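You operate a simulated robot arm through the tools that you are given. There is no shell and no other tool. Be economical: measure what you need, move in short steps, check, and stop when the job is done.

You are at the controls of a simulated robot arm. One attempt, no reset.

## Task
Press the coil on the grey plate to 94 mm and set it on the black mat.
Fine: wind the press back up and leave the grey plate slid out.

Only the result counts: the job must be done as asked and must still hold three seconds after the hand-in. Knocking over, shifting, dropping, spilling or breaking anything else fails it.

## Robot
A 6-joint arm with a two-finger parallel gripper, fixed in place. Base frame: the origin is at the foot of the arm, x ahead of it, y to its left, z up. Units: mm, degrees, N and s.
Its first joint turns from -66.0 to 66.0 degrees. Payload 2.9 kg.
The TCP is the grasp point between the finger pads, 30 mm short of the fingertips. In the tool frame z runs along the fingers and y along their closing line. Largest opening 110 mm; finger width 20, thickness 10; the body of the gripper, 48 by 112 mm, starts 55 mm behind the TCP.
Orientation is told as [roll, pitch, yaw] about the base's x, y, z axes, in that order, counted from this pose: with the fingers straight down and closing along the base's y, the tool's x points along the base's -x, its y along +y and its z along -z.

## Interface
- The arm moves only by the tool arm_command. Its argument "moves" is a list of rows, each a list of 7 numbers: the closure, from 0 (fully open) to 1 (shut), then the shift along the base's x, y, z in mm, then the turn, a rotation vector about the base's x, y, z in rad. In form: [[jaw, x, y, z, ax, ay, az], ...]. A call has 1 to 10 rows; each row shifts and turns the commanded pose from where the row before left it. Each row takes 0.2 s and may step no farther than 50 mm and 8.6 degrees from the row before; otherwise, or with a gripper value out of range, the whole call is refused. A pose out of reach is approached as far as the arm can. The call stops where the force on the tool passes 40 N (or 10 N more than at its start, if that is more) or the arm is blocked; 0.2 s more then pass. Each finger travels about 108 mm/s and halts on what it meets, pressing with about 37 N; the grip force reading is that of the motor and also rises with nothing between the fingers. The clock runs only during rows and for 0.2 s after the last one: add rows that do not move to give the fingers time. The reply holds the time, the measured pose of the TCP, the force on the tool along the base axes, the opening and the grip force, in the units named above and with some noise.
- Cameras (640 x 400 px; columns grow to the right, rows downward): "scene" is fixed at [74.9, 417.4, 1406.4]; the picture's right is [-0.79, -0.62, 0.00], its down [-0.27, 0.35, -0.90] and it looks along [0.55, -0.71, -0.44] (base axes); focal length 266 px, centre (320, 200). "wrist" rides on the gripper at [-36, 0, -57] in the tool frame; the picture's right is [0.00, -1.00, 0.00], its down [0.97, 0.00, -0.24] and it looks along [0.24, 0.00, 0.97] (tool axes); focal length 218 px, centre (320, 200).
- snapshot(camera): a new picture of that camera. No time passes.
- probe_pixels(camera, pixels): for up to 12 pixels [column, row] of the newest picture of that camera ("zoom" is the newest enlarged one), the place [x, y, z] in the base frame of the surface seen there, good to about 2 mm, but the place of the scene camera against the robot may be out by one fixed shift of up to 18 mm in any direction. No time passes.
- zoom(camera, box): a new picture of the part [left, top, right, bottom] of that camera's present view, enlarged. No time passes.
- sign_off(): hands the job in; it is judged then, once.

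Go step by step. Measure first, check grasps and placings, and put right what went wrong. The budget is 80 turns and 38 pictures, counting those below and the enlarged ones. Unless the task says otherwise, let go and move clear before handing in, and close with one line.

The tools are called after "Request:" as a command line: name --pt "numbers of a row" for each row, then --argument value for the rest, lists and objects as JSON in quotes. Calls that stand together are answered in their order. arm_command: Moves the arm, as the interface text tells. Its arguments: {"type":"object","properties":{"moves":{"type":"array","items":{"type":"array","items":{"type":"number"}}}},"required":["moves"]} The other tools are called the same way: snapshot (camera) takes a picture; probe_pixels (camera, pixels) gives the place of the surface under pixels of a picture; zoom (camera, box) takes an enlarged picture of a part of a camera's view; sign_off () hands the job in.

At the start:

```text
t: 0.0
position: [375.7, -58.1, 1324.2]
orientation: [0.0, -0.2, 0.0]
wrist_force: [-0.3, 0.0, 0.4]
opening: 109.9
finger_force: 0.0
```

scene: 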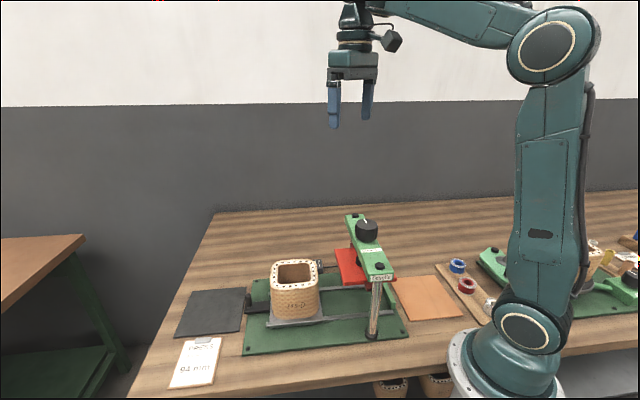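
wrist: 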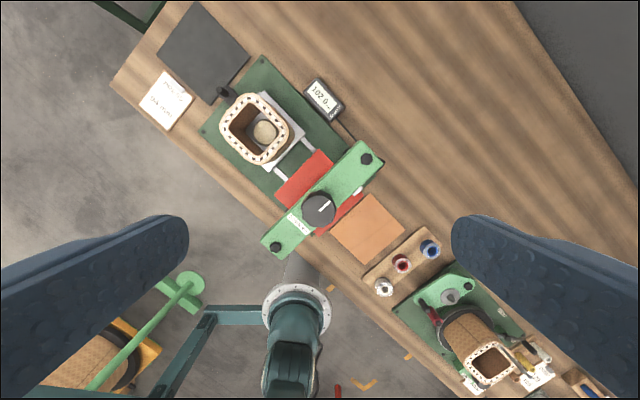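

The scene shows a press with a slid-out grey plate carrying a coil (about 265,130 in wrist view), a knob (318,208) and a readout of 102.0. I'll zoom in for details.

Request:
zoom --camera "wrist" --box '[180, 40, 420, 270]'

Request:
zoom --camera "scene" --box '[160, 200, 480, 400]'

Request:
zoom --camera "wrist" --box '[130, 50, 250, 140]'

Request:
probe_pixels --camera "wrist" --pixels '[[318, 208], [366, 159], [276, 247], [222, 91], [265, 130], [304, 180], [285, 110], [200, 50], [324, 97], [368, 228], [280, 175], [165, 98]]'

```text
1.74 times, centred on (300, 155) of wrist
```

zoom: 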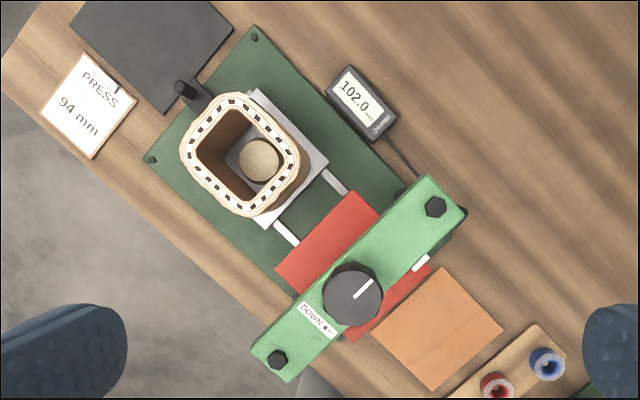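

```text
2.00 times, centred on (320, 300) of scene
```

zoom: 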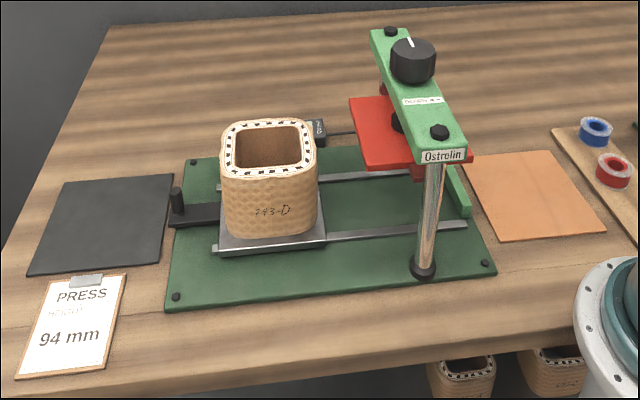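

```text
4.44 times, centred on (190, 95) of wrist
```

zoom: 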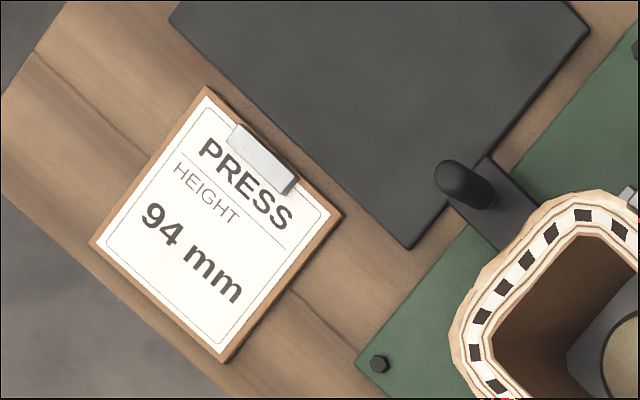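

```text
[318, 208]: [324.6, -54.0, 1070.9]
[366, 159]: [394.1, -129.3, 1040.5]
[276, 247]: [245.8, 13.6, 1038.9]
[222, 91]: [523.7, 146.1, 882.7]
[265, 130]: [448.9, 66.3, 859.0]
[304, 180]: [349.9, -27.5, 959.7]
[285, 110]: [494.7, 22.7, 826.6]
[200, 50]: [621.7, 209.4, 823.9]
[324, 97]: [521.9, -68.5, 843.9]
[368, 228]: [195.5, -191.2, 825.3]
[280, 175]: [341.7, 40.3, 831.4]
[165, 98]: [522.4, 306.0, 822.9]
```

The sheet says 94 mm and the gauge reads 102.0, but the table probes at z≈823 where the brief says 208. I'll check the frame using the robot's own foot and the scene camera before trusting any numbers.

Request:
probe_pixels --camera "wrist" --pixels '[[297, 310], [270, 310], [325, 310], [297, 285], [215, 102], [158, 67], [192, 3], [248, 53], [420, 150], [300, 350], [262, 60], [203, 130]]'

Request:
snapshot --camera "scene"

Request:
probe_pixels --camera "scene" --pixels '[[366, 228], [352, 60], [333, 127], [366, 118], [380, 265], [355, 217], [455, 340], [250, 160], [212, 312], [430, 300], [500, 393], [249, 290]]'

```text
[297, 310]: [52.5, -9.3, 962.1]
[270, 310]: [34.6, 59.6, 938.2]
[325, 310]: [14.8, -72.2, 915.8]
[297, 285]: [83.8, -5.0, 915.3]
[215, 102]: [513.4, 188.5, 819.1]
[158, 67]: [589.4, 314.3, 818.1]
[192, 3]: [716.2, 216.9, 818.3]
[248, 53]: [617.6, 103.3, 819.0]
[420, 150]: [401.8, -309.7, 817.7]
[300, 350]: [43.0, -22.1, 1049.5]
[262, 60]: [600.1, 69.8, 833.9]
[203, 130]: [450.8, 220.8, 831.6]
```

```text
32 pictures are left
```

scene: 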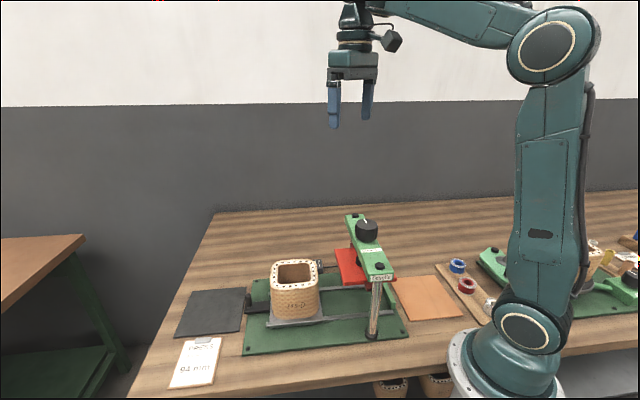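

```text
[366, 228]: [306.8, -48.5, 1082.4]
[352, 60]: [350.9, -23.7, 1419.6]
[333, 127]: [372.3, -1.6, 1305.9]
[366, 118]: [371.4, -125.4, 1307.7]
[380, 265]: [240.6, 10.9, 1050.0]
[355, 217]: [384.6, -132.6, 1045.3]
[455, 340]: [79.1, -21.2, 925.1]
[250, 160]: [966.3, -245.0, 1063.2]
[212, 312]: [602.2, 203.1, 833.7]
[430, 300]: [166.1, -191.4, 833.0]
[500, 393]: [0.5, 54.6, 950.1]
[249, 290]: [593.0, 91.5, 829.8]
```

The wrist and scene cameras agree: the table is at z≈819 in the frame the arm reports, so the 208 and probably the reach figures in the brief don't fit. I'll work from measured values and move closer, above the coil and press, to see details.

Request:
arm_command --pt "0 10 25 -30 0 0 0" --pt "0 10 25 -30 0 0 0" --pt "0 10 25 -30 0 0 0" --pt "0 10 25 -20 0 0 0"

Request:
snapshot --camera "wrist"

```text
t: 1.0
position: [416.1, 43.0, 1215.7]
orientation: [-0.1, 0.0, 0.0]
wrist_force: [0.0, -0.1, 0.1]
opening: 110.2
finger_force: 0.1
```

```text
31 pictures are left
```

wrist: 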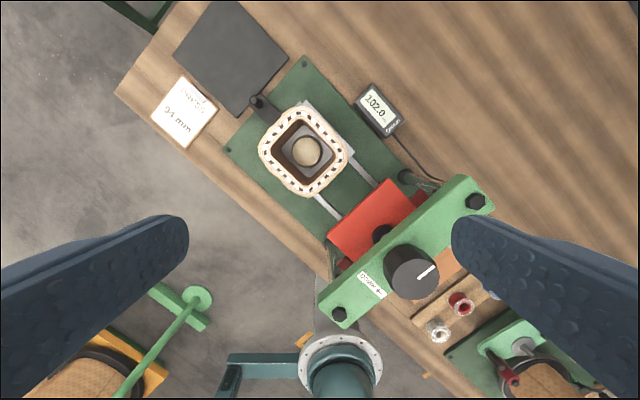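

Request:
zoom --camera "wrist" --box '[310, 160, 510, 330]'

Request:
probe_pixels --camera "wrist" --pixels '[[257, 100], [260, 152], [287, 112], [346, 148], [310, 194], [282, 150], [303, 118], [331, 152], [302, 187], [305, 152], [349, 154], [306, 103]]'

Request:
probe_pixels --camera "wrist" --pixels '[[390, 181], [327, 237], [350, 255], [388, 272], [412, 248], [438, 272], [412, 297], [426, 274], [340, 314], [475, 201], [405, 178], [375, 208]]'

```text
2.35 times, centred on (410, 245) of wrist
```

zoom: 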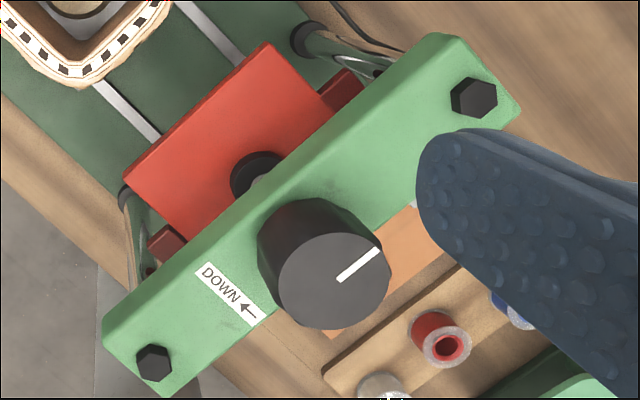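

```text
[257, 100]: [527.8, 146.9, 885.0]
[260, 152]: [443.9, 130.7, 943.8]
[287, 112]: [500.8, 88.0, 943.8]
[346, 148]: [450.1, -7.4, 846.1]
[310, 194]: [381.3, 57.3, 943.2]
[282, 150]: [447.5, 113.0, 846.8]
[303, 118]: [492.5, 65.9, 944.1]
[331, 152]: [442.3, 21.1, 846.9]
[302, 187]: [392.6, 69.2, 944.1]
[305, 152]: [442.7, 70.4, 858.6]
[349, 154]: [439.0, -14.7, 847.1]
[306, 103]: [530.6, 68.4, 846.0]
```

```text
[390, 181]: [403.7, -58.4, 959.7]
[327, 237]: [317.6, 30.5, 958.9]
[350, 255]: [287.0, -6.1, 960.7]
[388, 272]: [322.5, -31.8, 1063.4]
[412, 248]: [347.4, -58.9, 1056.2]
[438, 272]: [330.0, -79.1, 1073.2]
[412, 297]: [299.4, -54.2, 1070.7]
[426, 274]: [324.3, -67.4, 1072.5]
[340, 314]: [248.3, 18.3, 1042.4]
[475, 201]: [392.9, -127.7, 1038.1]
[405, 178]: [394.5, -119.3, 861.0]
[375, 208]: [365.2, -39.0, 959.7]
```

Plate top is z≈847, coil rim ≈943.8 (so about 97 mm high), and the "DOWN ←" label means clockwise from above. The slide axis runs about 45° from the press axis (≈320,-56) through the handle post (≈526,147). I'll yaw 45° and hover over the post.

Request:
arm_command --pt "0 14 13 -25 0 0 0.0982" --pt "0 14 13 -25 0 0 0.0982" --pt "0 14 13 -25 0 0 0.0982" --pt "0 14 13 -25 0 0 0.0982" --pt "0 14 13 -25 0 0 0.0982" --pt "0 14 13 -25 0 0 0.0982" --pt "0 13 13 -25 0 0 0.0982" --pt "0 13 13 -25 0 0 0.0982"

Request:
snapshot --camera "wrist"

```text
t: 2.8
position: [525.9, 147.2, 1015.0]
orientation: [0.0, -0.1, 45.3]
wrist_force: [0.6, -0.1, 0.2]
opening: 110.1
finger_force: 0.0
```

```text
29 pictures are left
```

wrist: 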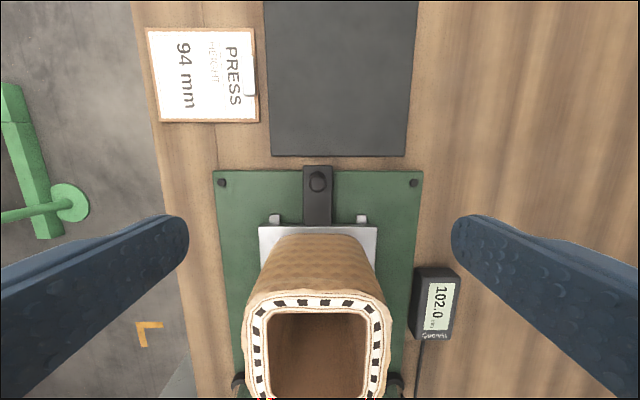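

Well aligned at 45°; the post is at (317,182). I'll measure its position and the coil and mat edges from this view.

Request:
probe_pixels --camera "wrist" --pixels '[[317, 174], [318, 190], [309, 182], [326, 182], [317, 210], [250, 298], [382, 298], [269, 312], [366, 312], [318, 301], [268, 150], [404, 150]]'

Request:
probe_pixels --camera "wrist" --pixels '[[245, 340], [390, 340], [262, 345], [372, 345], [246, 385], [388, 385], [317, 318], [263, 232], [375, 232], [216, 174], [420, 174], [317, 198]]'

```text
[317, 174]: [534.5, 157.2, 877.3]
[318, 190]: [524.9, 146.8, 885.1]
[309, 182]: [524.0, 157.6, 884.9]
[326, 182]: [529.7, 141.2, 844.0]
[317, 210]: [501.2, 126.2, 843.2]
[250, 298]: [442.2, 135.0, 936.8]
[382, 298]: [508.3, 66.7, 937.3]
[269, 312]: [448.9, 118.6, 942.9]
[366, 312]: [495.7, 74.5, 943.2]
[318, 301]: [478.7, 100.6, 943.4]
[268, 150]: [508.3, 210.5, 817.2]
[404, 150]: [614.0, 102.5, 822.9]
```

```text
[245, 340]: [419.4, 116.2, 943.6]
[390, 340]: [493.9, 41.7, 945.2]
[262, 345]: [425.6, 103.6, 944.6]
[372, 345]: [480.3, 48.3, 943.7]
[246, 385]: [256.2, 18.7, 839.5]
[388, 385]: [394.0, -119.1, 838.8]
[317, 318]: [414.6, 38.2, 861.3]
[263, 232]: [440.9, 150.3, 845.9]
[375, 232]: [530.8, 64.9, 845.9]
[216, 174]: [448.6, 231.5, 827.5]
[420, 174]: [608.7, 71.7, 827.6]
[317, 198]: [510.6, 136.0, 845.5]
```

Post axis is about (529.5,151.5), top at 885. I'll descend around it with the tips at about 857 and close.

Request:
arm_command --pt "0 3.5 4.5 -30 0 0 0" --pt "0 0 0 -30 0 0 0" --pt "0 0 0 -30 0 0 0" --pt "0 0 0 -25 0 0 0" --pt "0 0 0 -13 0 0 0" --pt "1 0 0 0 0 0 0" --pt "1 0 0 0 0 0 0" --pt "1 0 0 0 0 0 0"

```text
t: 4.6
position: [526.6, 152.7, 884.4]
orientation: [0.0, 0.1, 45.3]
wrist_force: [-14.1, 13.5, 3.0]
opening: 15.8
finger_force: 45.6
```

Post gripped (15.8 mm), with a small lateral preload. I'll ease that and push the plate in along (-1,-1)/√2.

Request:
arm_command --pt "1 -1.5 1.5 0 0 0 0" --pt "1 -3 -3 0 0 0 0" --pt "1 -6 -6 0 0 0 0" --pt "1 -7.07 -7.07 0 0 0 0" --pt "1 -7.07 -7.07 0 0 0 0" --pt "1 -7.07 -7.07 0 0 0 0" --pt "1 -7.07 -7.07 0 0 0 0" --pt "1 -7.07 -7.07 0 0 0 0" --pt "1 -6 -6 0 0 0 0" --pt "1 -3 -3 0 0 0 0"

```text
t: 6.8
position: [473.5, 98.9, 884.8]
orientation: [0.1, 0.0, 45.0]
wrist_force: [-8.0, 9.7, -30.7]
opening: 15.6
finger_force: 44.9
```

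Moved 75 mm in with the grip holding, but z force is -31 N, so I'll relax the command 2 mm down and continue.

Request:
arm_command --pt "1 -0.7 0.7 -2 0 0 0" --pt "1 -4 -4 0 0 0 0" --pt "1 -7.07 -7.07 0 0 0 0" --pt "1 -7.07 -7.07 0 0 0 0" --pt "1 -7.07 -7.07 0 0 0 0" --pt "1 -7.07 -7.07 0 0 0 0" --pt "1 -7.07 -7.07 0 0 0 0" --pt "1 -5 -5 0 0 0 0"

```text
t: 8.6
position: [428.8, 53.7, 884.4]
orientation: [0.0, 0.0, 45.0]
wrist_force: [-0.1, 1.2, -13.2]
opening: 16.0
finger_force: 45.2
```

Total 139 mm so far, forces low. Remaining ≈35 mm; I'll continue gently until the stop.

Request:
arm_command --pt "1 -5 -5 0 0 0 0" --pt "1 -5 -5 0 0 0 0" --pt "1 -5 -5 0 0 0 0" --pt "1 -4 -4 0 0 0 0" --pt "1 -2 -2 0 0 0 0" --pt "1 -2 -2 0 0 0 0" --pt "1 -2 -2 0 0 0 0"

Request:
snapshot --camera "scene"

```text
t: 10.2
position: [404.9, 30.1, 884.4]
orientation: [-0.1, -0.1, 45.1]
wrist_force: [-1.4, 3.9, -0.4]
opening: 15.6
finger_force: 45.4
```

```text
28 pictures are left
```

scene: 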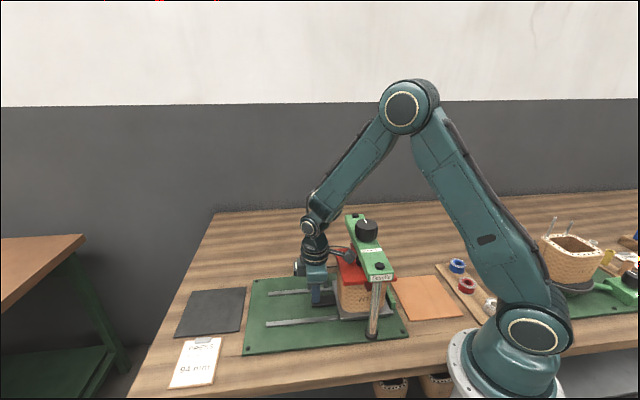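

172.6 mm in, no stop felt yet; I'll creep further.

Request:
arm_command --pt "1 -1.4 -1.4 0 0 0 0" --pt "1 -1.4 -1.4 0 0 0 0" --pt "1 -1.4 -1.4 0 0 0 0" --pt "1 -1.4 -1.4 0 0 0 0" --pt "1 -1.4 -1.4 0 0 0 0" --pt "1 -1.4 -1.4 0 0 0 0"

```text
t: 11.5
position: [400.9, 26.0, 884.9]
orientation: [-0.1, -0.8, 45.4]
wrist_force: [8.1, 7.5, -4.4]
opening: 15.5
finger_force: 44.8
stopped in row 6: the force on the tool passed its limit (the readings are from after the stop); the commanded pose is now the measured one
```

Hit the stop at 178 mm travel. Release, back off outward, and rise.

Request:
arm_command --pt "0.5 0 0 0 0 0 0" --pt "0.5 0 0 0 0 0 0" --pt "0.5 0 0 0 0 0 0" --pt "0.5 0 0 30 0 0 0" --pt "0.5 25 25 30 0 0 0" --pt "0.5 25 25 30 0 0 0" --pt "0.5 0 0 40 0 0 0" --pt "0.5 0 0 45 0 0 0" --pt "0.5 0 0 45 0 0 0" --pt "0 0 0 40 0 0 0"

Request:
snapshot --camera "wrist"

```text
t: 12.4
position: [400.1, 27.9, 885.8]
orientation: [0.1, -1.2, 45.7]
wrist_force: [8.3, 2.5, -8.1]
opening: 54.9
finger_force: 0.0
stopped in row 4: the force on the tool passed its limit (the readings are from after the stop); the commanded pose is now the measured one
```

```text
27 pictures are left
```

wrist: 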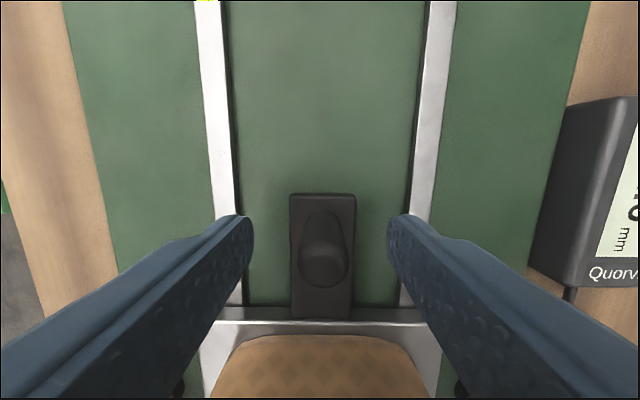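

Rising was blocked: some part of the wrist is touching the press, so the "stop" may have been that contact. I'll back straight outward first.

Request:
arm_command --pt "0.5 4 4 0 0 0 0" --pt "0.5 10 10 0 0 0 0" --pt "0.5 15 15 0 0 0 0" --pt "0.5 15 15 0 0 0 0" --pt "0.5 15 15 0 0 0 0"

```text
t: 13.6
position: [458.1, 85.5, 886.9]
orientation: [0.2, -0.8, 45.5]
wrist_force: [0.3, 0.3, 0.1]
opening: 55.0
finger_force: 0.0
```

Free, forces zero. Rising outside the press for a look.

Request:
arm_command --pt "0 5 5 40 0 0 0" --pt "0 5 5 40 0 0 0" --pt "0 0 0 45 0 0 0" --pt "0 0 0 45 0 0 0" --pt "0 0 0 45 0 0 0" --pt "0 0 0 45 0 0 0"

Request:
snapshot --camera "wrist"

Request:
snapshot --camera "scene"

```text
t: 15.0
position: [468.0, 96.3, 1145.0]
orientation: [0.2, -0.9, 45.6]
wrist_force: [0.1, -0.9, 0.0]
opening: 109.9
finger_force: 0.1
```

```text
26 pictures are left
```

wrist: 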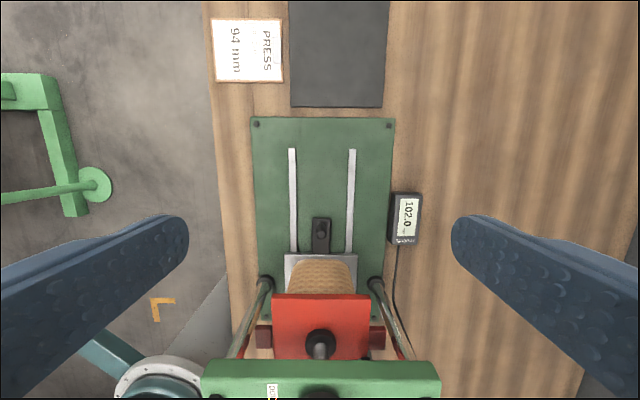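

```text
25 pictures are left
```

scene: 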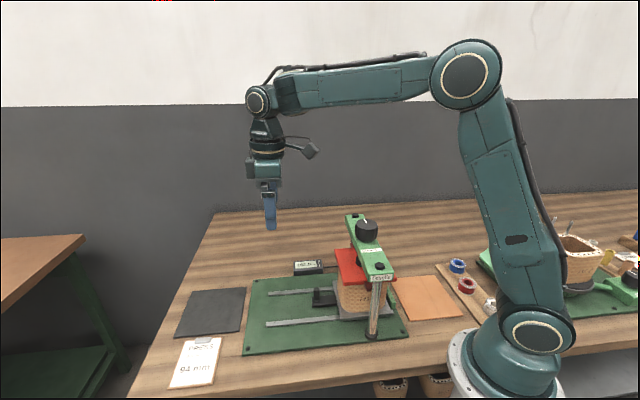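

Coil is under the red platen. I'll measure how well centred it is.

Request:
probe_pixels --camera "wrist" --pixels '[[288, 256], [355, 256], [320, 256], [320, 235], [303, 264], [340, 264], [320, 275], [276, 297], [367, 297], [320, 297], [320, 224], [277, 350]]'

Request:
zoom --camera "scene" --box '[300, 200, 440, 350]'

```text
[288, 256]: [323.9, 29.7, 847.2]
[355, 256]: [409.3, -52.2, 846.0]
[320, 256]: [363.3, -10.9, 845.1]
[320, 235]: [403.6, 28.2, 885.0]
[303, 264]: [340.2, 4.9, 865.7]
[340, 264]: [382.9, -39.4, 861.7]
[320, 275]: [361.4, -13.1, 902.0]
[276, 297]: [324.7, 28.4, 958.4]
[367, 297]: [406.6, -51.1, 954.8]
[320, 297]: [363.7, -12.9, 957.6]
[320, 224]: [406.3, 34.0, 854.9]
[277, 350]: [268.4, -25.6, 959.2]
```

```text
2.67 times, centred on (370, 275) of scene
```

zoom: 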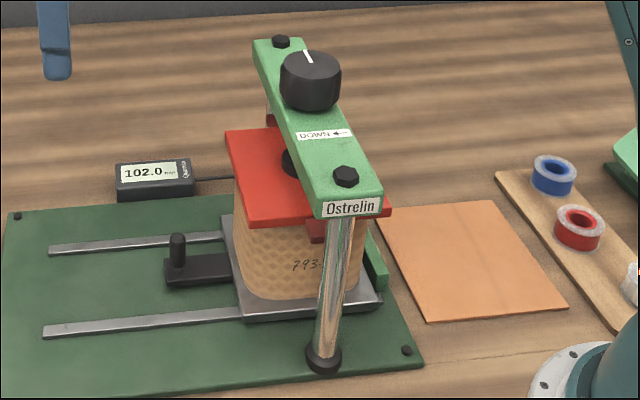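

The plate's front edge moved ≈170 mm, and the gripper's protruding box likely jammed on the bridge, so the plate may not be fully home. I'll push again with closed fingers from outside the post, which keeps the gripper farther out.

Request:
arm_command --pt "1 -5 -6 -45 0 0.0157 -0.01" --pt "1 -6 -7 -45 0 0 0" --pt "1 -6 -8 -45 0 0 0" --pt "1 0 0 -45 0 0 0" --pt "1 0 0 -40 0 0 0" --pt "1 0 0 -37 0 0 0" --pt "1 -7 -7 0 0 0 0" --pt "1 -7 -7 0 0 0 0"

```text
t: 16.8
position: [436.6, 60.1, 889.0]
orientation: [0.8, -0.4, 45.1]
wrist_force: [-0.5, 0.7, -0.8]
opening: 0.1
finger_force: 37.2
```

No contact at u=351; I'll push inward slowly until the stop.

Request:
arm_command --pt "1 -5 -5 0 0 0 0" --pt "1 -5 -5 0 0 0 0" --pt "1 -2 -2 0 0 0 0" --pt "1 -2 -2 0 0 0 0" --pt "1 -2 -2 0 0 0 0" --pt "1 -1.5 -1.5 0 0 0 0" --pt "1 -1.5 -1.5 0 0 0 0" --pt "1 -1.5 -1.5 0 0 0 0" --pt "1 -1.5 -1.5 0 0 0 0"

```text
t: 18.8
position: [416.4, 39.7, 889.3]
orientation: [0.7, -0.4, 45.2]
wrist_force: [6.4, 5.4, -2.5]
opening: 0.1
finger_force: 37.6
```

Contact force about 8 N at u=322; continue.

Request:
arm_command --pt "1 -1.5 -1.5 0 0 0 0" --pt "1 -1.5 -1.5 0 0 0 0" --pt "1 -1.5 -1.5 0 0 0 0" --pt "1 -1.5 -1.5 0 0 0 0"

```text
t: 19.4
position: [415.9, 39.6, 889.3]
orientation: [0.7, -1.1, 45.6]
wrist_force: [2.7, 3.1, -1.6]
opening: 0.1
finger_force: 37.2
stopped in row 3: the force on the tool passed its limit (the readings are from after the stop); the commanded pose is now the measured one
```

Firm stop at the same 178 mm post travel, so the plate is home. Back off, rise, and go above the knob.

Request:
arm_command --pt "1 20 20 0 0 0 0" --pt "1 20 20 0 0 0 0" --pt "1 0 0 45 0 0.019 0" --pt "1 0 0 45 0 0 0" --pt "1 0 0 45 0 0 0" --pt "1 0 0 45 0 0 0" --pt "1 0 0 45 0 0 0" --pt "0 0 0 45 0 0 0" --pt "0 -30 -30 0 0 0 0" --pt "0 -30 -30 0 0 0 0"

Request:
snapshot --camera "wrist"

```text
t: 21.6
position: [394.7, 19.0, 1159.6]
orientation: [1.6, -0.4, 45.4]
wrist_force: [0.3, -0.3, 0.5]
opening: 109.8
finger_force: 0.0
```

```text
23 pictures are left
```

wrist: 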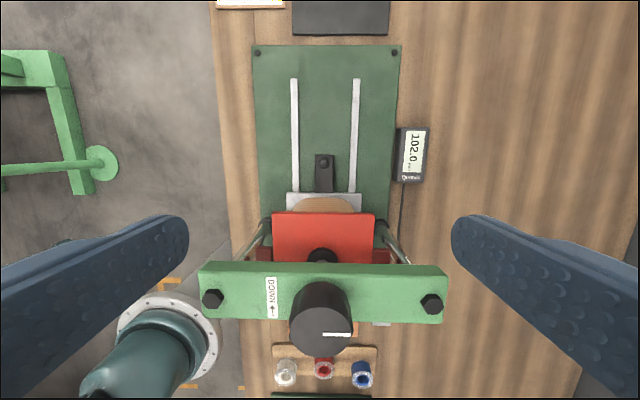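

Request:
probe_pixels --camera "wrist" --pixels '[[292, 330], [351, 330], [321, 307], [321, 330], [321, 353], [212, 299], [432, 304], [320, 266], [240, 315], [325, 165], [287, 197], [360, 197]]'

Request:
zoom --camera "wrist" --box '[240, 250, 380, 370]'

```text
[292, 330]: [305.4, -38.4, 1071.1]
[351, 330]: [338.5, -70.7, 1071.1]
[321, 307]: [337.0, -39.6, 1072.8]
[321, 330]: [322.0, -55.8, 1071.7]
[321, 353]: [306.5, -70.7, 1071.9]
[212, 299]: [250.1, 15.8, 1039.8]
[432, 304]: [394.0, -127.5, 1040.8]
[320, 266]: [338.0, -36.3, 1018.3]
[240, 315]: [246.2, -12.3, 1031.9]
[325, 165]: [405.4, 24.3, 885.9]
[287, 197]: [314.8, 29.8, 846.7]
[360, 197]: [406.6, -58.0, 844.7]
```

```text
3.33 times, centred on (310, 310) of wrist
```

zoom: 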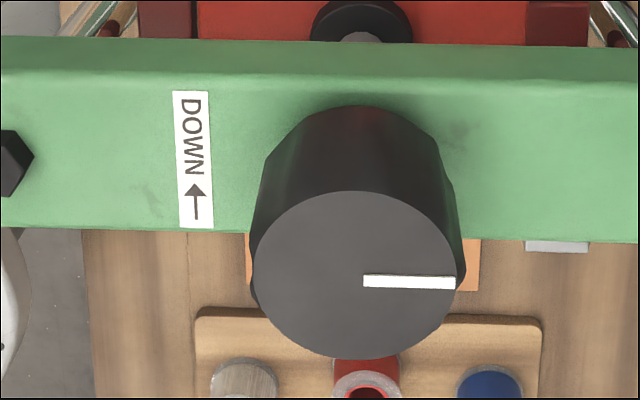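

Knob centre (322,-55.2), radius ≈22, top 1072; arrow on the left points up in the picture, so clockwise lowers it. Move over, descend with tips at ~1044, and grip.

Request:
arm_command --pt "0 -36 -37 0 -0.025 -0.015 0" --pt "0 -36.7 -37.2 0 0 0 0" --pt "0 0 0 -40 0 0 0" --pt "0 0 0 -30 0 0 0" --pt "0 0 0 -15 0 0 0" --pt "1 0 0 0 0 0 0" --pt "1 0 0 0 0 0 0" --pt "1 0 0 0 0 0 0"

```text
refused: row 1 steps farther than a row can; nothing moved
```

Request:
arm_command --pt "0 -24 -25 0 -0.025 -0.015 0" --pt "0 -24 -25 0 0 0 0" --pt "0 -24.7 -24.2 0 0 0 0" --pt "0 0 0 -40 0 0 0" --pt "0 0 0 -30 0 0 0" --pt "0 0 0 -15 0 0 0" --pt "1 0 0 0 0 0 0" --pt "1 0 0 0 0 0 0" --pt "1 0 0 0 0 0 0"

```text
t: 23.6
position: [323.5, -53.2, 1073.8]
orientation: [0.2, 0.2, 45.8]
wrist_force: [-16.0, 22.5, 0.8]
opening: 51.2
finger_force: 45.4
```

Gripped (51 mm); slight lateral load, so I'll ease it and turn clockwise about 76°, then read the gauge.

Request:
arm_command --pt "1 -1.2 1.6 0 0 0 0" --pt "1 0 0 0 0 0 -0.1" --pt "1 0 0 0 0 0 -0.148" --pt "1 0 0 0 0 0 -0.148" --pt "1 0 0 0 0 0 -0.148" --pt "1 0 0 0 0 0 -0.148" --pt "1 0 0 0 0 0 -0.148" --pt "1 0 0 0 0 0 -0.148" --pt "1 0 0 0 0 0 -0.148" --pt "1 0 0 0 0 0 -0.148"

Request:
zoom --camera "scene" --box '[260, 190, 420, 320]'

```text
t: 25.2
position: [323.0, -56.2, 1075.0]
orientation: [-0.4, 0.0, -0.3]
wrist_force: [6.7, -6.0, -4.0]
opening: 50.8
finger_force: 44.7
stopped in row 7: the force on the tool passed its limit (the readings are from after the stop); the commanded pose is now the measured one
```

```text
3.08 times, centred on (340, 255) of scene
```

zoom: 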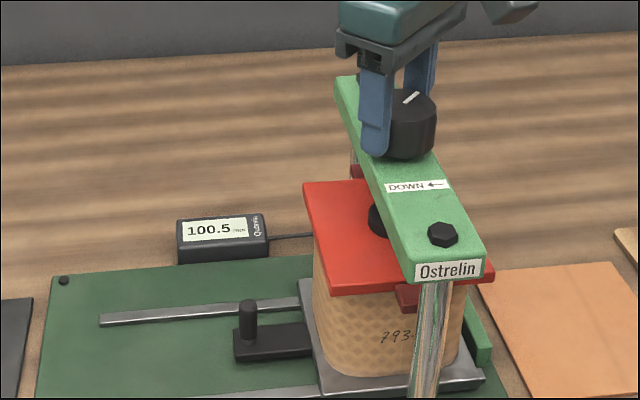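

46° gave 102.0→100.5, so about 12 mm per turn (1 mm per 30°). The force stop reset the pose onto the knob axis; continue turning.

Request:
arm_command --pt "1 0 0 0 0 0 0" --pt "1 0 0 0 0 0 -0.12" --pt "1 0 0 0 0 0 -0.12" --pt "1 0 0 0 0 0 -0.12" --pt "1 0 0 0 0 0 -0.12" --pt "1 0 0 0 0 0 -0.12" --pt "1 0 0 0 0 0 -0.12" --pt "1 0 0 0 0 0 -0.12" --pt "1 0 0 0 0 0 -0.12"

```text
t: 26.5
position: [321.8, -58.5, 1074.2]
orientation: [-0.6, -0.2, -29.1]
wrist_force: [0.5, -9.4, -2.4]
opening: 50.9
finger_force: 44.7
stopped in row 6: the force on the tool passed its limit (the readings are from after the stop); the commanded pose is now the measured one
```

Some sideways load because the axis is nearer (319.5,-57); I'll recentre slightly and continue.

Request:
arm_command --pt "1 -1.1 0.6 0 0 0 0" --pt "1 -1.1 0.6 0 0 0 0" --pt "1 0 0 0 0 0 -0.1" --pt "1 0 0 0 0 0 -0.1" --pt "1 0 0 0 0 0 -0.1" --pt "1 0 0 0 0 0 -0.1" --pt "1 0 0 0 0 0 -0.1"

Request:
zoom --camera "scene" --box '[260, 190, 420, 320]'

```text
t: 27.4
position: [321.7, -59.7, 1075.5]
orientation: [-0.5, -0.7, -36.8]
wrist_force: [2.7, -8.2, -6.0]
opening: 51.1
finger_force: 45.0
stopped in row 4: the force on the tool passed its limit (the readings are from after the stop); the commanded pose is now the measured one
```

```text
3.08 times, centred on (340, 255) of scene
```

zoom: 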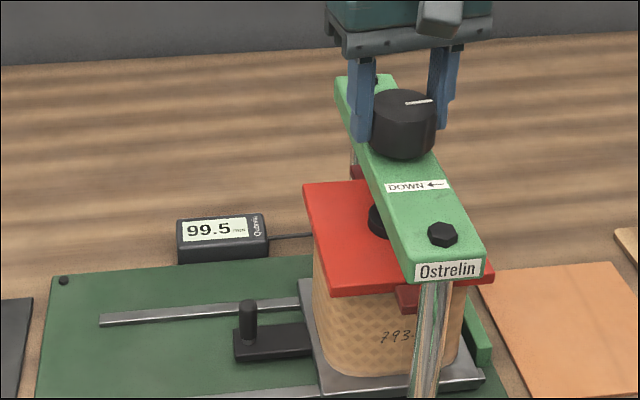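

Gauge 99.5 and the tool has drifted to y≈-59.7. I'll open, recentre, and regrip to find the true axis.

Request:
arm_command --pt "0.4 0 0 0 0 0 0" --pt "0.4 0 0 0 0 0 0" --pt "0.4 -0.7 3.4 -1 0 0 0" --pt "0.4 0 0 0 0.008 0.01 0" --pt "1 0 0 0 0 0 0" --pt "1 0 0 0 0 0 0" --pt "1 0 0 0 0 0 0"

```text
t: 29.0
position: [319.0, -57.7, 1073.3]
orientation: [-0.7, 0.4, -37.0]
wrist_force: [-19.4, -30.2, 2.5]
opening: 51.3
finger_force: 45.1
```

The force lies along the closing line, which puts the axis near (319,-57.7). Shift the command there and turn.

Request:
arm_command --pt "1 -1 -0.8 0 0 0 0" --pt "1 -0.9 -0.8 0 0 0 0" --pt "1 0 0 0 0 0 0" --pt "1 0 0 0 0 0 -0.08" --pt "1 0 0 0 0 0 -0.08"

```text
t: 30.2
position: [318.7, -57.8, 1074.6]
orientation: [-0.4, 0.1, -45.9]
wrist_force: [-12.2, -14.0, 1.2]
opening: 51.0
finger_force: 45.1
```

Request:
arm_command --pt "1 -0.8 -0.9 0 0 0 0" --pt "1 0 0 0 0 0 -0.1" --pt "1 0 0 0 0 0 -0.1" --pt "1 0 0 0 0 0 -0.1" --pt "1 0 0 0 0 0 -0.1" --pt "1 0 0 0 0 0 -0.1"

```text
t: 31.6
position: [318.1, -58.2, 1074.0]
orientation: [-0.5, 0.1, -74.6]
wrist_force: [6.5, -11.6, -18.4]
opening: 51.1
finger_force: 45.0
```

Turning smoothly now; z load of -18 N suggests the knob descends with the screw. I'll follow it downward.

Request:
arm_command --pt "1 -0.5 0 -1.2 0 0 0" --pt "1 0 0 -0.2 0 0 -0.1" --pt "1 0 0 -0.2 0 0 -0.1" --pt "1 0 0 -0.2 0 0 -0.1" --pt "1 0 0 -0.2 0 0 -0.1" --pt "1 0 0 -0.2 0 0 -0.1"

Request:
zoom --camera "scene" --box '[260, 190, 420, 320]'

```text
t: 33.0
position: [318.0, -57.5, 1074.7]
orientation: [-0.1, 0.1, -103.2]
wrist_force: [-0.2, -10.0, 36.0]
opening: 50.8
finger_force: 45.9
```

```text
3.08 times, centred on (340, 255) of scene
```

zoom: 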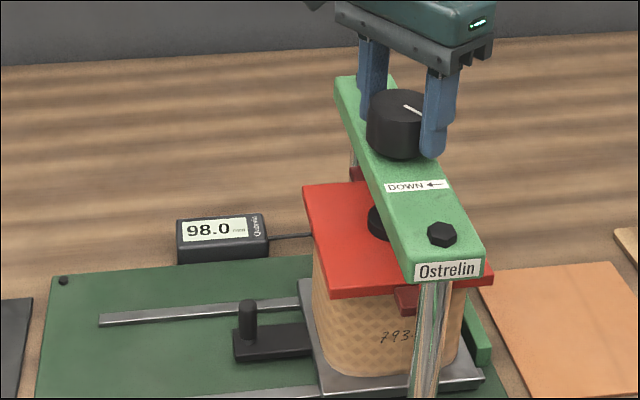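

98.0 now, and z force +36 shows the knob doesn't descend, so I'll restore the height and continue.

Request:
arm_command --pt "1 0 0 2.2 0 0 0" --pt "1 0 -0.5 0 0 0 -0.1" --pt "1 0 0 0 0 0 -0.1" --pt "1 0 0 0 0 0 -0.1" --pt "1 0 0 0 0 0 -0.1" --pt "1 0 0 0 0 0 -0.1"

Request:
zoom --camera "scene" --box '[260, 190, 420, 320]'

```text
t: 34.4
position: [317.3, -57.7, 1073.1]
orientation: [-0.6, 0.1, -132.0]
wrist_force: [7.0, -1.5, -0.8]
opening: 51.2
finger_force: 44.6
```

```text
3.08 times, centred on (340, 255) of scene
```

zoom: 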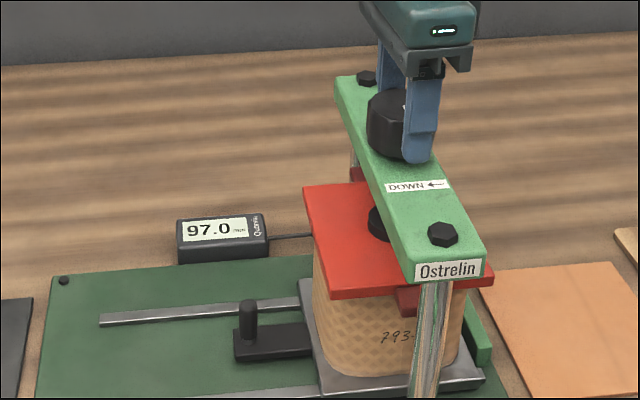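

Consistent with 10 mm/turn (36°/mm) with a gauge step of 0.5. Another 57° should bring it near 95.5.

Request:
arm_command --pt "1 0.3 0 0 0 0 -0.1" --pt "1 0 0 0 0 0 -0.1" --pt "1 0 0 0 0 0 -0.1" --pt "1 0 0 0 0 0 -0.1" --pt "1 0 0 0 0 0 -0.1" --pt "1 0 0 0 0 0 -0.1" --pt "1 0 0 0 0 0 -0.1" --pt "1 0 0 0 0 0 -0.1" --pt "1 0 0 0 0 0 -0.1" --pt "1 0 0 0 0 0 -0.1"

```text
t: 36.5
position: [317.8, -57.8, 1073.6]
orientation: [-0.8, 0.1, 178.1]
wrist_force: [2.2, 13.0, -1.5]
opening: 51.3
finger_force: 45.0
out of reach, approached as far as the arm can: row 9, 10
stopped in row 10: the force on the tool passed its limit (the readings are from after the stop); the commanded pose is now the measured one
```

The wrist limit is at yaw ≈-182, estimated gap 95.7. I'll open, turn back about 120° and regrip.

Request:
arm_command --pt "0.3 0 0 0 0 0 0" --pt "0.3 0 0 0 0 0 0" --pt "0.3 0 0 0 0 0 0.14" --pt "0.3 0 0 0 0 0 0.14" --pt "0.3 0 0 0 0 0 0.14" --pt "0.3 0 0 0 0 0 0.14" --pt "0.3 0 0 0 0 0 0.14" --pt "0.3 0 0 0 0 0 0.14" --pt "0.3 0 0 0 0 0 0.14" --pt "0.3 0 0 0 0 0 0.14"

Request:
arm_command --pt "0.3 0 0 0 0 0 0.14" --pt "0.3 0 0 0 0 0 0.14" --pt "0.3 0 0 0 0 0 0.14" --pt "0.3 0 0 0 0 0 0.14" --pt "0.3 0 0 0 0 0 0.14" --pt "0.3 0 0 0 0 0 0.14" --pt "1 0 0 0 0 0 0" --pt "1 0 0 0 0 0 0" --pt "1 0 0 0 0 0 0"

```text
t: 38.7
position: [317.0, -58.6, 1074.5]
orientation: [-0.8, 0.1, -117.8]
wrist_force: [-1.0, 0.5, 0.7]
opening: 76.9
finger_force: 0.1
```

```text
t: 40.7
position: [319.1, -59.5, 1073.7]
orientation: [-0.6, 0.0, -69.7]
wrist_force: [15.7, 7.9, -10.4]
opening: 52.0
finger_force: 45.4
```

Request:
arm_command --pt "1 1 0.5 0 0 0 0" --pt "1 0 0 0 0 0 -0.1" --pt "1 0 0 0 0 0 -0.1" --pt "1 0 0 0 0 0 -0.1" --pt "1 0 0 0 0 0 -0.1" --pt "1 0 0 0 0 0 -0.1" --pt "1 0 0 0 0 0 -0.1" --pt "1 0 0 0 0 0 -0.1" --pt "1 0 0 0 0 0 -0.1" --pt "1 0 0 0 0 0 -0.1"

Request:
zoom --camera "scene" --box '[260, 190, 420, 320]'

```text
t: 42.9
position: [316.6, -58.7, 1074.4]
orientation: [-0.8, 0.0, -121.6]
wrist_force: [2.0, -5.5, -5.4]
opening: 52.2
finger_force: 45.0
```

```text
3.08 times, centred on (340, 255) of scene
```

zoom: 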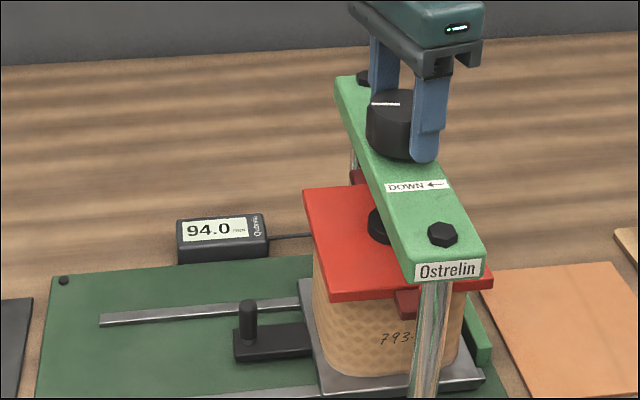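

Gauge shows 94.0 (my angle estimate is 94.2). A further ~6° centres it; then I'll unwind counter-clockwise in the same grip to clear the coil, so I can check for springback.

Request:
arm_command --pt "1 0.5 0 0 0 0 -0.06" --pt "1 0 0 0 0 0 -0.06" --pt "1 0 0 0 0 0 0" --pt "1 0 0 0 0 0 0"

Request:
arm_command --pt "1 0.5 0 0 0 0 0.1" --pt "1 0 0 0 0 0 0.12" --pt "1 0 0 0 0 0 0.12" --pt "1 0 0 0 0 0 0.12" --pt "1 0 0 0 0 0 0.12" --pt "1 0 0 0 0 0 0.12" --pt "1 0 0 0 0 0 0.12" --pt "1 0 0 0 0 0 0.12" --pt "1 0 0 0 0 0 0.12" --pt "1 0 0 0 0 0 0.12"

```text
t: 43.9
position: [317.7, -57.3, 1073.3]
orientation: [-0.9, 0.0, -128.4]
wrist_force: [-1.2, -7.2, -13.9]
opening: 52.2
finger_force: 44.8
```

```text
t: 46.1
position: [318.7, -57.1, 1073.9]
orientation: [-0.8, 0.0, -60.4]
wrist_force: [-2.2, -5.8, -10.1]
opening: 52.2
finger_force: 44.7
```

Unwinding works. Continue in the same grip.

Request:
arm_command --pt "1 0.5 -0.2 0 0 0 0.13" --pt "1 0 0 0 0 0 0.13" --pt "1 0 0 0 0 0 0.13" --pt "1 0 0 0 0 0 0.13" --pt "1 0 0 0 0 0 0.13" --pt "1 0 0 0 0 0 0.13" --pt "1 0 0 0 0 0 0.13" --pt "1 0 0 0 0 0 0.13" --pt "1 0 0 0 0 0 0.13" --pt "1 0 0 0 0 0 0.13"

Request:
zoom --camera "scene" --box '[260, 190, 420, 320]'

```text
t: 48.3
position: [319.7, -55.9, 1074.5]
orientation: [-0.7, 0.0, 14.2]
wrist_force: [-1.2, 32.7, 11.2]
opening: 51.9
finger_force: 45.3
```

```text
3.08 times, centred on (340, 255) of scene
```

zoom: 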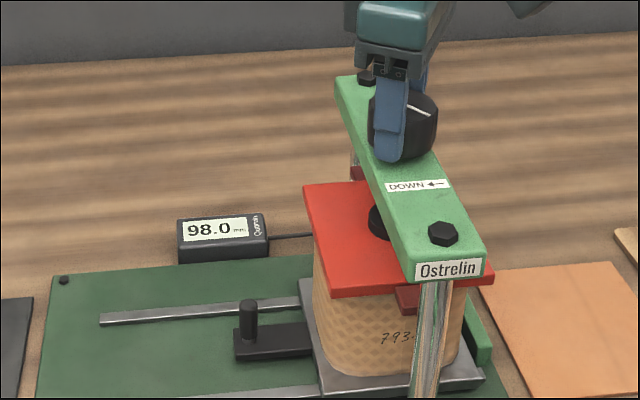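

98.0 now, clear of the coil. I'll release, lift, and flip the yaw to -135° so the gripper's protruding box points away from the press, then go over the post to pull the plate out.

Request:
arm_command --pt "0.2 0 0 0 0 0 0" --pt "0.2 0 0 0 0 0 0" --pt "0.2 0 0 40 0 0 0" --pt "0.2 0 0 40 0 0 0" --pt "0.2 14.2 14.2 0 0 0 -0.148" --pt "0.2 14.2 14.2 0 0 0 -0.148" --pt "0.2 14.2 14.2 0 0 0 -0.148" --pt "0.2 14.2 14.2 0 0 0 -0.148" --pt "0.2 14.2 14.2 0 0 0 -0.148" --pt "0.2 14.2 14.2 0 0 0 -0.148"

Request:
arm_command --pt "0.2 0 0 0 0 0 -0.148" --pt "0.2 0 0 0 0 0 -0.148" --pt "0.2 0 0 0 0 0 -0.148" --pt "0.2 0 0 0 0 0 -0.148" --pt "0.2 0 0 0 0 0 -0.148" --pt "0.2 0 0 0 0 0 -0.148" --pt "0.2 0 0 0 0 0 -0.148" --pt "0.2 0 0 0 0 0 -0.148" --pt "0.2 0 0 0 0 0 -0.148" --pt "0.2 0 0 0 0 0 -0.148"

```text
t: 50.5
position: [405.9, 28.9, 1153.7]
orientation: [-0.9, 0.0, -37.2]
wrist_force: [0.0, 0.0, 0.1]
opening: 88.0
finger_force: 0.1
```

```text
t: 52.7
position: [404.9, 27.8, 1154.0]
orientation: [-0.8, 0.1, -122.0]
wrist_force: [-0.7, -0.3, -0.2]
opening: 88.2
finger_force: 0.2
```

Request:
arm_command --pt "0.2 1 1 0 0 0 -0.113" --pt "0.2 1 1 0 0 0 -0.113" --pt "0.2 0 0 -45 0 0 0" --pt "0.2 0 0 -45 0 0 0" --pt "0.2 0 0 -45 0 0 0" --pt "0.2 0 0 -45 0 0 0" --pt "0.2 0 0 -45 0 0 0"

Request:
snapshot --camera "wrist"

```text
t: 54.3
position: [408.8, 27.7, 930.8]
orientation: [-0.7, 0.1, -134.8]
wrist_force: [0.5, -0.8, -0.4]
opening: 87.7
finger_force: 0.0
```

```text
15 pictures are left
```

wrist: 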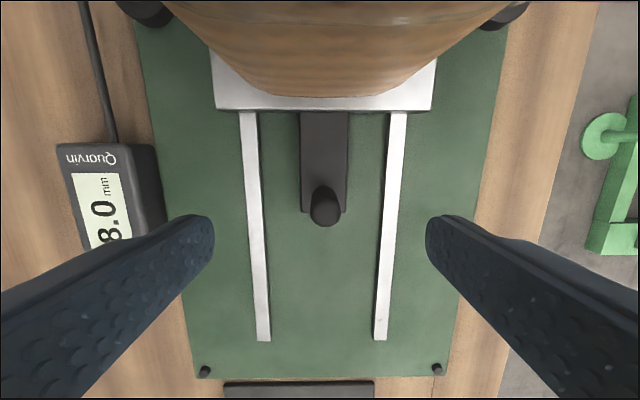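

Post at (325,205), about 6 mm inward and 2 mm sideways of the TCP. Correct, descend, and grip.

Request:
arm_command --pt "0.2 -4.5 -2 0 0 0 0" --pt "0.2 0 0 -25 0 0 0" --pt "0.2 0 0 -20 0 0 0" --pt "1 0 0 0 0 0 0" --pt "1 0 0 0 0 0 0" --pt "1 0 0 0 0 0 0"

```text
t: 55.7
position: [400.6, 26.7, 886.4]
orientation: [-0.7, 0.1, -134.9]
wrist_force: [1.4, -2.8, -8.3]
opening: 15.7
finger_force: 45.2
```

Gripped centrally with low force. Pull outward gently.

Request:
arm_command --pt "1 3 3 0 0 0 0" --pt "1 6 6 0 0 0 0" --pt "1 7.07 7.07 0 0 0 0" --pt "1 7.07 7.07 0 0 0 0" --pt "1 7.07 7.07 0 0 0 0" --pt "1 7.07 7.07 0 0 0 0" --pt "1 7.07 7.07 0 0 0 0" --pt "1 7.07 7.07 0 0 0 0" --pt "1 7.07 7.07 0 0 0 0" --pt "1 5 5 0 0 0 0"

Request:
arm_command --pt "1 3 3 0 0 0 0" --pt "1 6 6 0 0 0 0" --pt "1 7.07 7.07 0 0 0 0" --pt "1 7.07 7.07 0 0 0 0" --pt "1 7.07 7.07 0 0 0 0" --pt "1 7.07 7.07 0 0 0 0" --pt "1 6 6 0 0 0 0" --pt "1 4 4 0 0 0 0" --pt "1 2 2 0 0 0 0"

```text
t: 56.5
position: [412.9, 39.9, 883.8]
orientation: [-0.9, -1.1, -135.5]
wrist_force: [-4.3, -1.2, 6.0]
opening: 15.8
finger_force: 45.2
stopped in row 4: the force on the tool passed its limit (the readings are from after the stop); the commanded pose is now the measured one
```

```text
t: 58.5
position: [462.6, 89.0, 883.5]
orientation: [-0.9, -1.0, -135.4]
wrist_force: [0.1, 0.1, -0.1]
opening: 0.1
finger_force: 38.1
```

The grip lost the post (opening 0.1) after a force stop: the plate resisted. Take a look.

Request:
snapshot --camera "wrist"

Request:
zoom --camera "scene" --box '[260, 190, 420, 320]'

```text
14 pictures are left
```

wrist: 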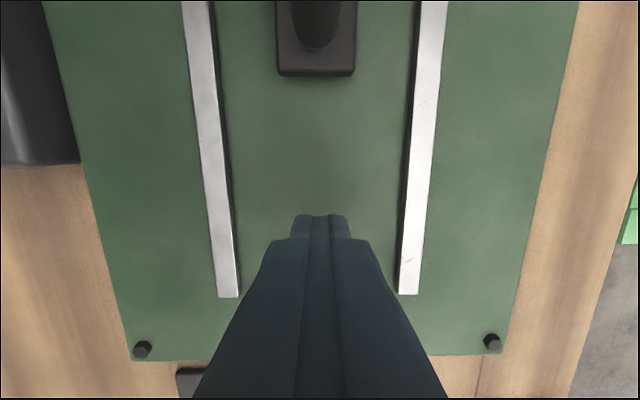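

```text
3.08 times, centred on (340, 255) of scene
```

zoom: 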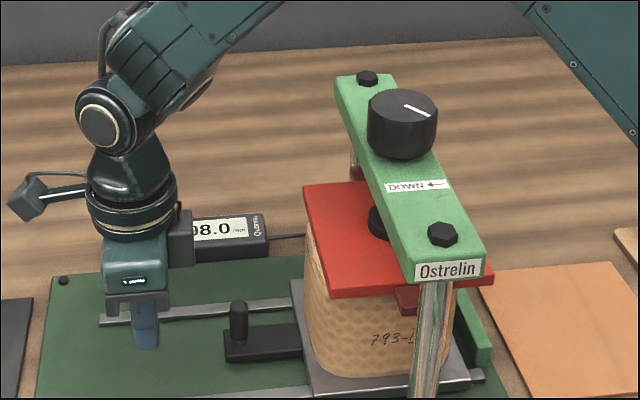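

The plate moved about 7 mm before the trip and the coil still sits upright. I'll go back with open fingers, regrip the post, and pull slower to feel the resistance.

Request:
arm_command --pt "0.4 0 0 0 0 0 0" --pt "0.4 0 0 0 0 0 0" --pt "0.4 0 0 2 0 0 0" --pt "0.4 -19 -20 0 0 0 0" --pt "0.4 -19 -20 0 0 0 0" --pt "0.4 -17 -18 0 0 0 0" --pt "1 0 0 0 0 0 0" --pt "1 0 0 0 0 0 0" --pt "1 0 0 0 0 0 0"

Request:
arm_command --pt "1 1 1 0 0 0 0" --pt "1 1.5 1.5 0 0 0 0" --pt "1 2 2 0 0 0 0" --pt "1 2 2 0 0 0 0"

```text
t: 60.5
position: [407.2, 31.6, 887.3]
orientation: [-1.1, -1.0, -135.2]
wrist_force: [-15.7, 14.0, 6.3]
opening: 16.2
finger_force: 44.7
```

```text
t: 61.2
position: [406.1, 32.9, 885.7]
orientation: [-1.2, -1.5, -135.5]
wrist_force: [-7.8, 0.4, 6.8]
opening: 16.2
finger_force: 45.5
stopped in row 3: the force on the tool passed its limit (the readings are from after the stop); the commanded pose is now the measured one
```

The plate is really resisting, so I suspect the coil still drags on the platen. I'll release, and wind the press fully up first (needed anyway).

Request:
arm_command --pt "0.2 0 0 0 0 0 0" --pt "0.2 0 0 0 0 0 0" --pt "0.2 10 10 0 0 0 0" --pt "0.2 20 20 0 0.012 -0.026 0" --pt "0.2 10 10 45 0 0 0" --pt "0.2 0 0 45 0 0 0" --pt "0.2 0 0 45 0 0 0" --pt "0.2 0 0 45 0 0 0" --pt "0.2 0 0 45 0 0 0" --pt "0.2 0 0 45 0 0 0"

Request:
snapshot --camera "wrist"

```text
t: 63.4
position: [444.5, 70.5, 1157.3]
orientation: [-0.6, 0.1, -135.5]
wrist_force: [-1.2, 0.7, 0.4]
opening: 88.2
finger_force: 0.0
```

```text
12 pictures are left
```

wrist: 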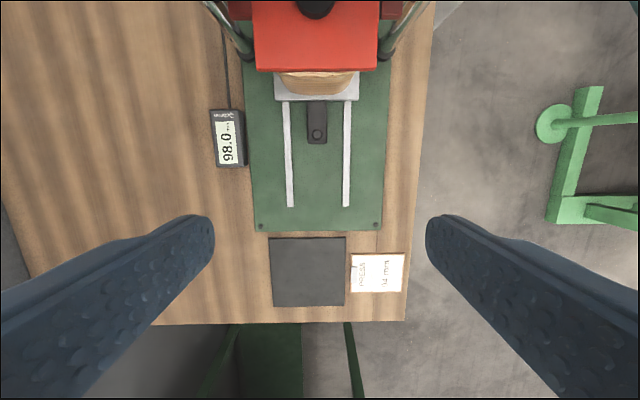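

Request:
probe_pixels --camera "wrist" --pixels '[[316, 99], [276, 99], [356, 99], [316, 92], [318, 75], [295, 75], [340, 75], [318, 68], [317, 135], [262, 68], [374, 68], [290, 80]]'

```text
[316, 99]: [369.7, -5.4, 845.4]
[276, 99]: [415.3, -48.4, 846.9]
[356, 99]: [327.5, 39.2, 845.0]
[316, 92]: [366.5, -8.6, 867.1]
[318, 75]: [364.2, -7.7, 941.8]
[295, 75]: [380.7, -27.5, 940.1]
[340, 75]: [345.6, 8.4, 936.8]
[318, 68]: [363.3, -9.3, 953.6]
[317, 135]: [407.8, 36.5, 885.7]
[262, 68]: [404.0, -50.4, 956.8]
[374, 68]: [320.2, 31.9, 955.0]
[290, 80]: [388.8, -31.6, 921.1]
```

Coil rim front shows at z≈942, so some springback is likely; I'll know once it is out. Go to the knob and unwind fully.

Request:
arm_command --pt "0.2 -31.4 -31.9 0 0 0 0" --pt "0.2 -31.4 -31.9 0 0 0 0" --pt "0.2 -31.4 -31.9 0 0 0 0" --pt "0.2 -31.4 -31.9 0 0 0 0" --pt "0.2 0 0 -42 0 0 0" --pt "0.2 0 0 -41 0 0 0" --pt "1 0 0 0 0 0 0" --pt "1 0 0 0 0 0 0" --pt "1 0 0 0 0 0 0"

```text
t: 65.4
position: [320.7, -54.4, 1073.0]
orientation: [-0.5, 0.1, -135.7]
wrist_force: [2.3, -8.3, -10.4]
opening: 52.2
finger_force: 45.3
```

Request:
arm_command --pt "1 0 -0.5 0 0 0 0.1" --pt "1 0 0 0 0 0 0.13" --pt "1 0 0 0 0 0 0.13" --pt "1 0 0 0 0 0 0.13" --pt "1 0 0 0 0 0 0.13" --pt "1 0 0 0 0 0 0.13" --pt "1 0 0 0 0 0 0.13" --pt "1 0 0 0 0 0 0.13" --pt "1 0 0 0 0 0 0.13" --pt "1 0 0 0 0 0 0.13"

Request:
arm_command --pt "1 0 0 0 0 0 0.13" --pt "1 0 0 0 0 0 0.13" --pt "1 0 0 0 0 0 0.13" --pt "1 0 0 0 0 0 0.13" --pt "1 0 0 0 0 0 0.13" --pt "1 0 0 0 0 0 0.13" --pt "1 0 0 0 0 0 0.13" --pt "1 0 0 0 0 0 0.13" --pt "1 0 0 0 0 0 0.13"

```text
t: 66.5
position: [318.8, -52.7, 1072.7]
orientation: [-1.1, 0.2, -102.9]
wrist_force: [-10.0, 7.8, 5.8]
opening: 52.6
finger_force: 44.9
stopped in row 5: the force on the tool passed its limit (the readings are from after the stop); the commanded pose is now the measured one
```

```text
t: 67.9
position: [317.7, -55.4, 1071.2]
orientation: [-1.5, 0.0, -62.6]
wrist_force: [-8.2, -7.4, 4.0]
opening: 52.2
finger_force: 45.3
stopped in row 6: the force on the tool passed its limit (the readings are from after the stop); the commanded pose is now the measured one
```

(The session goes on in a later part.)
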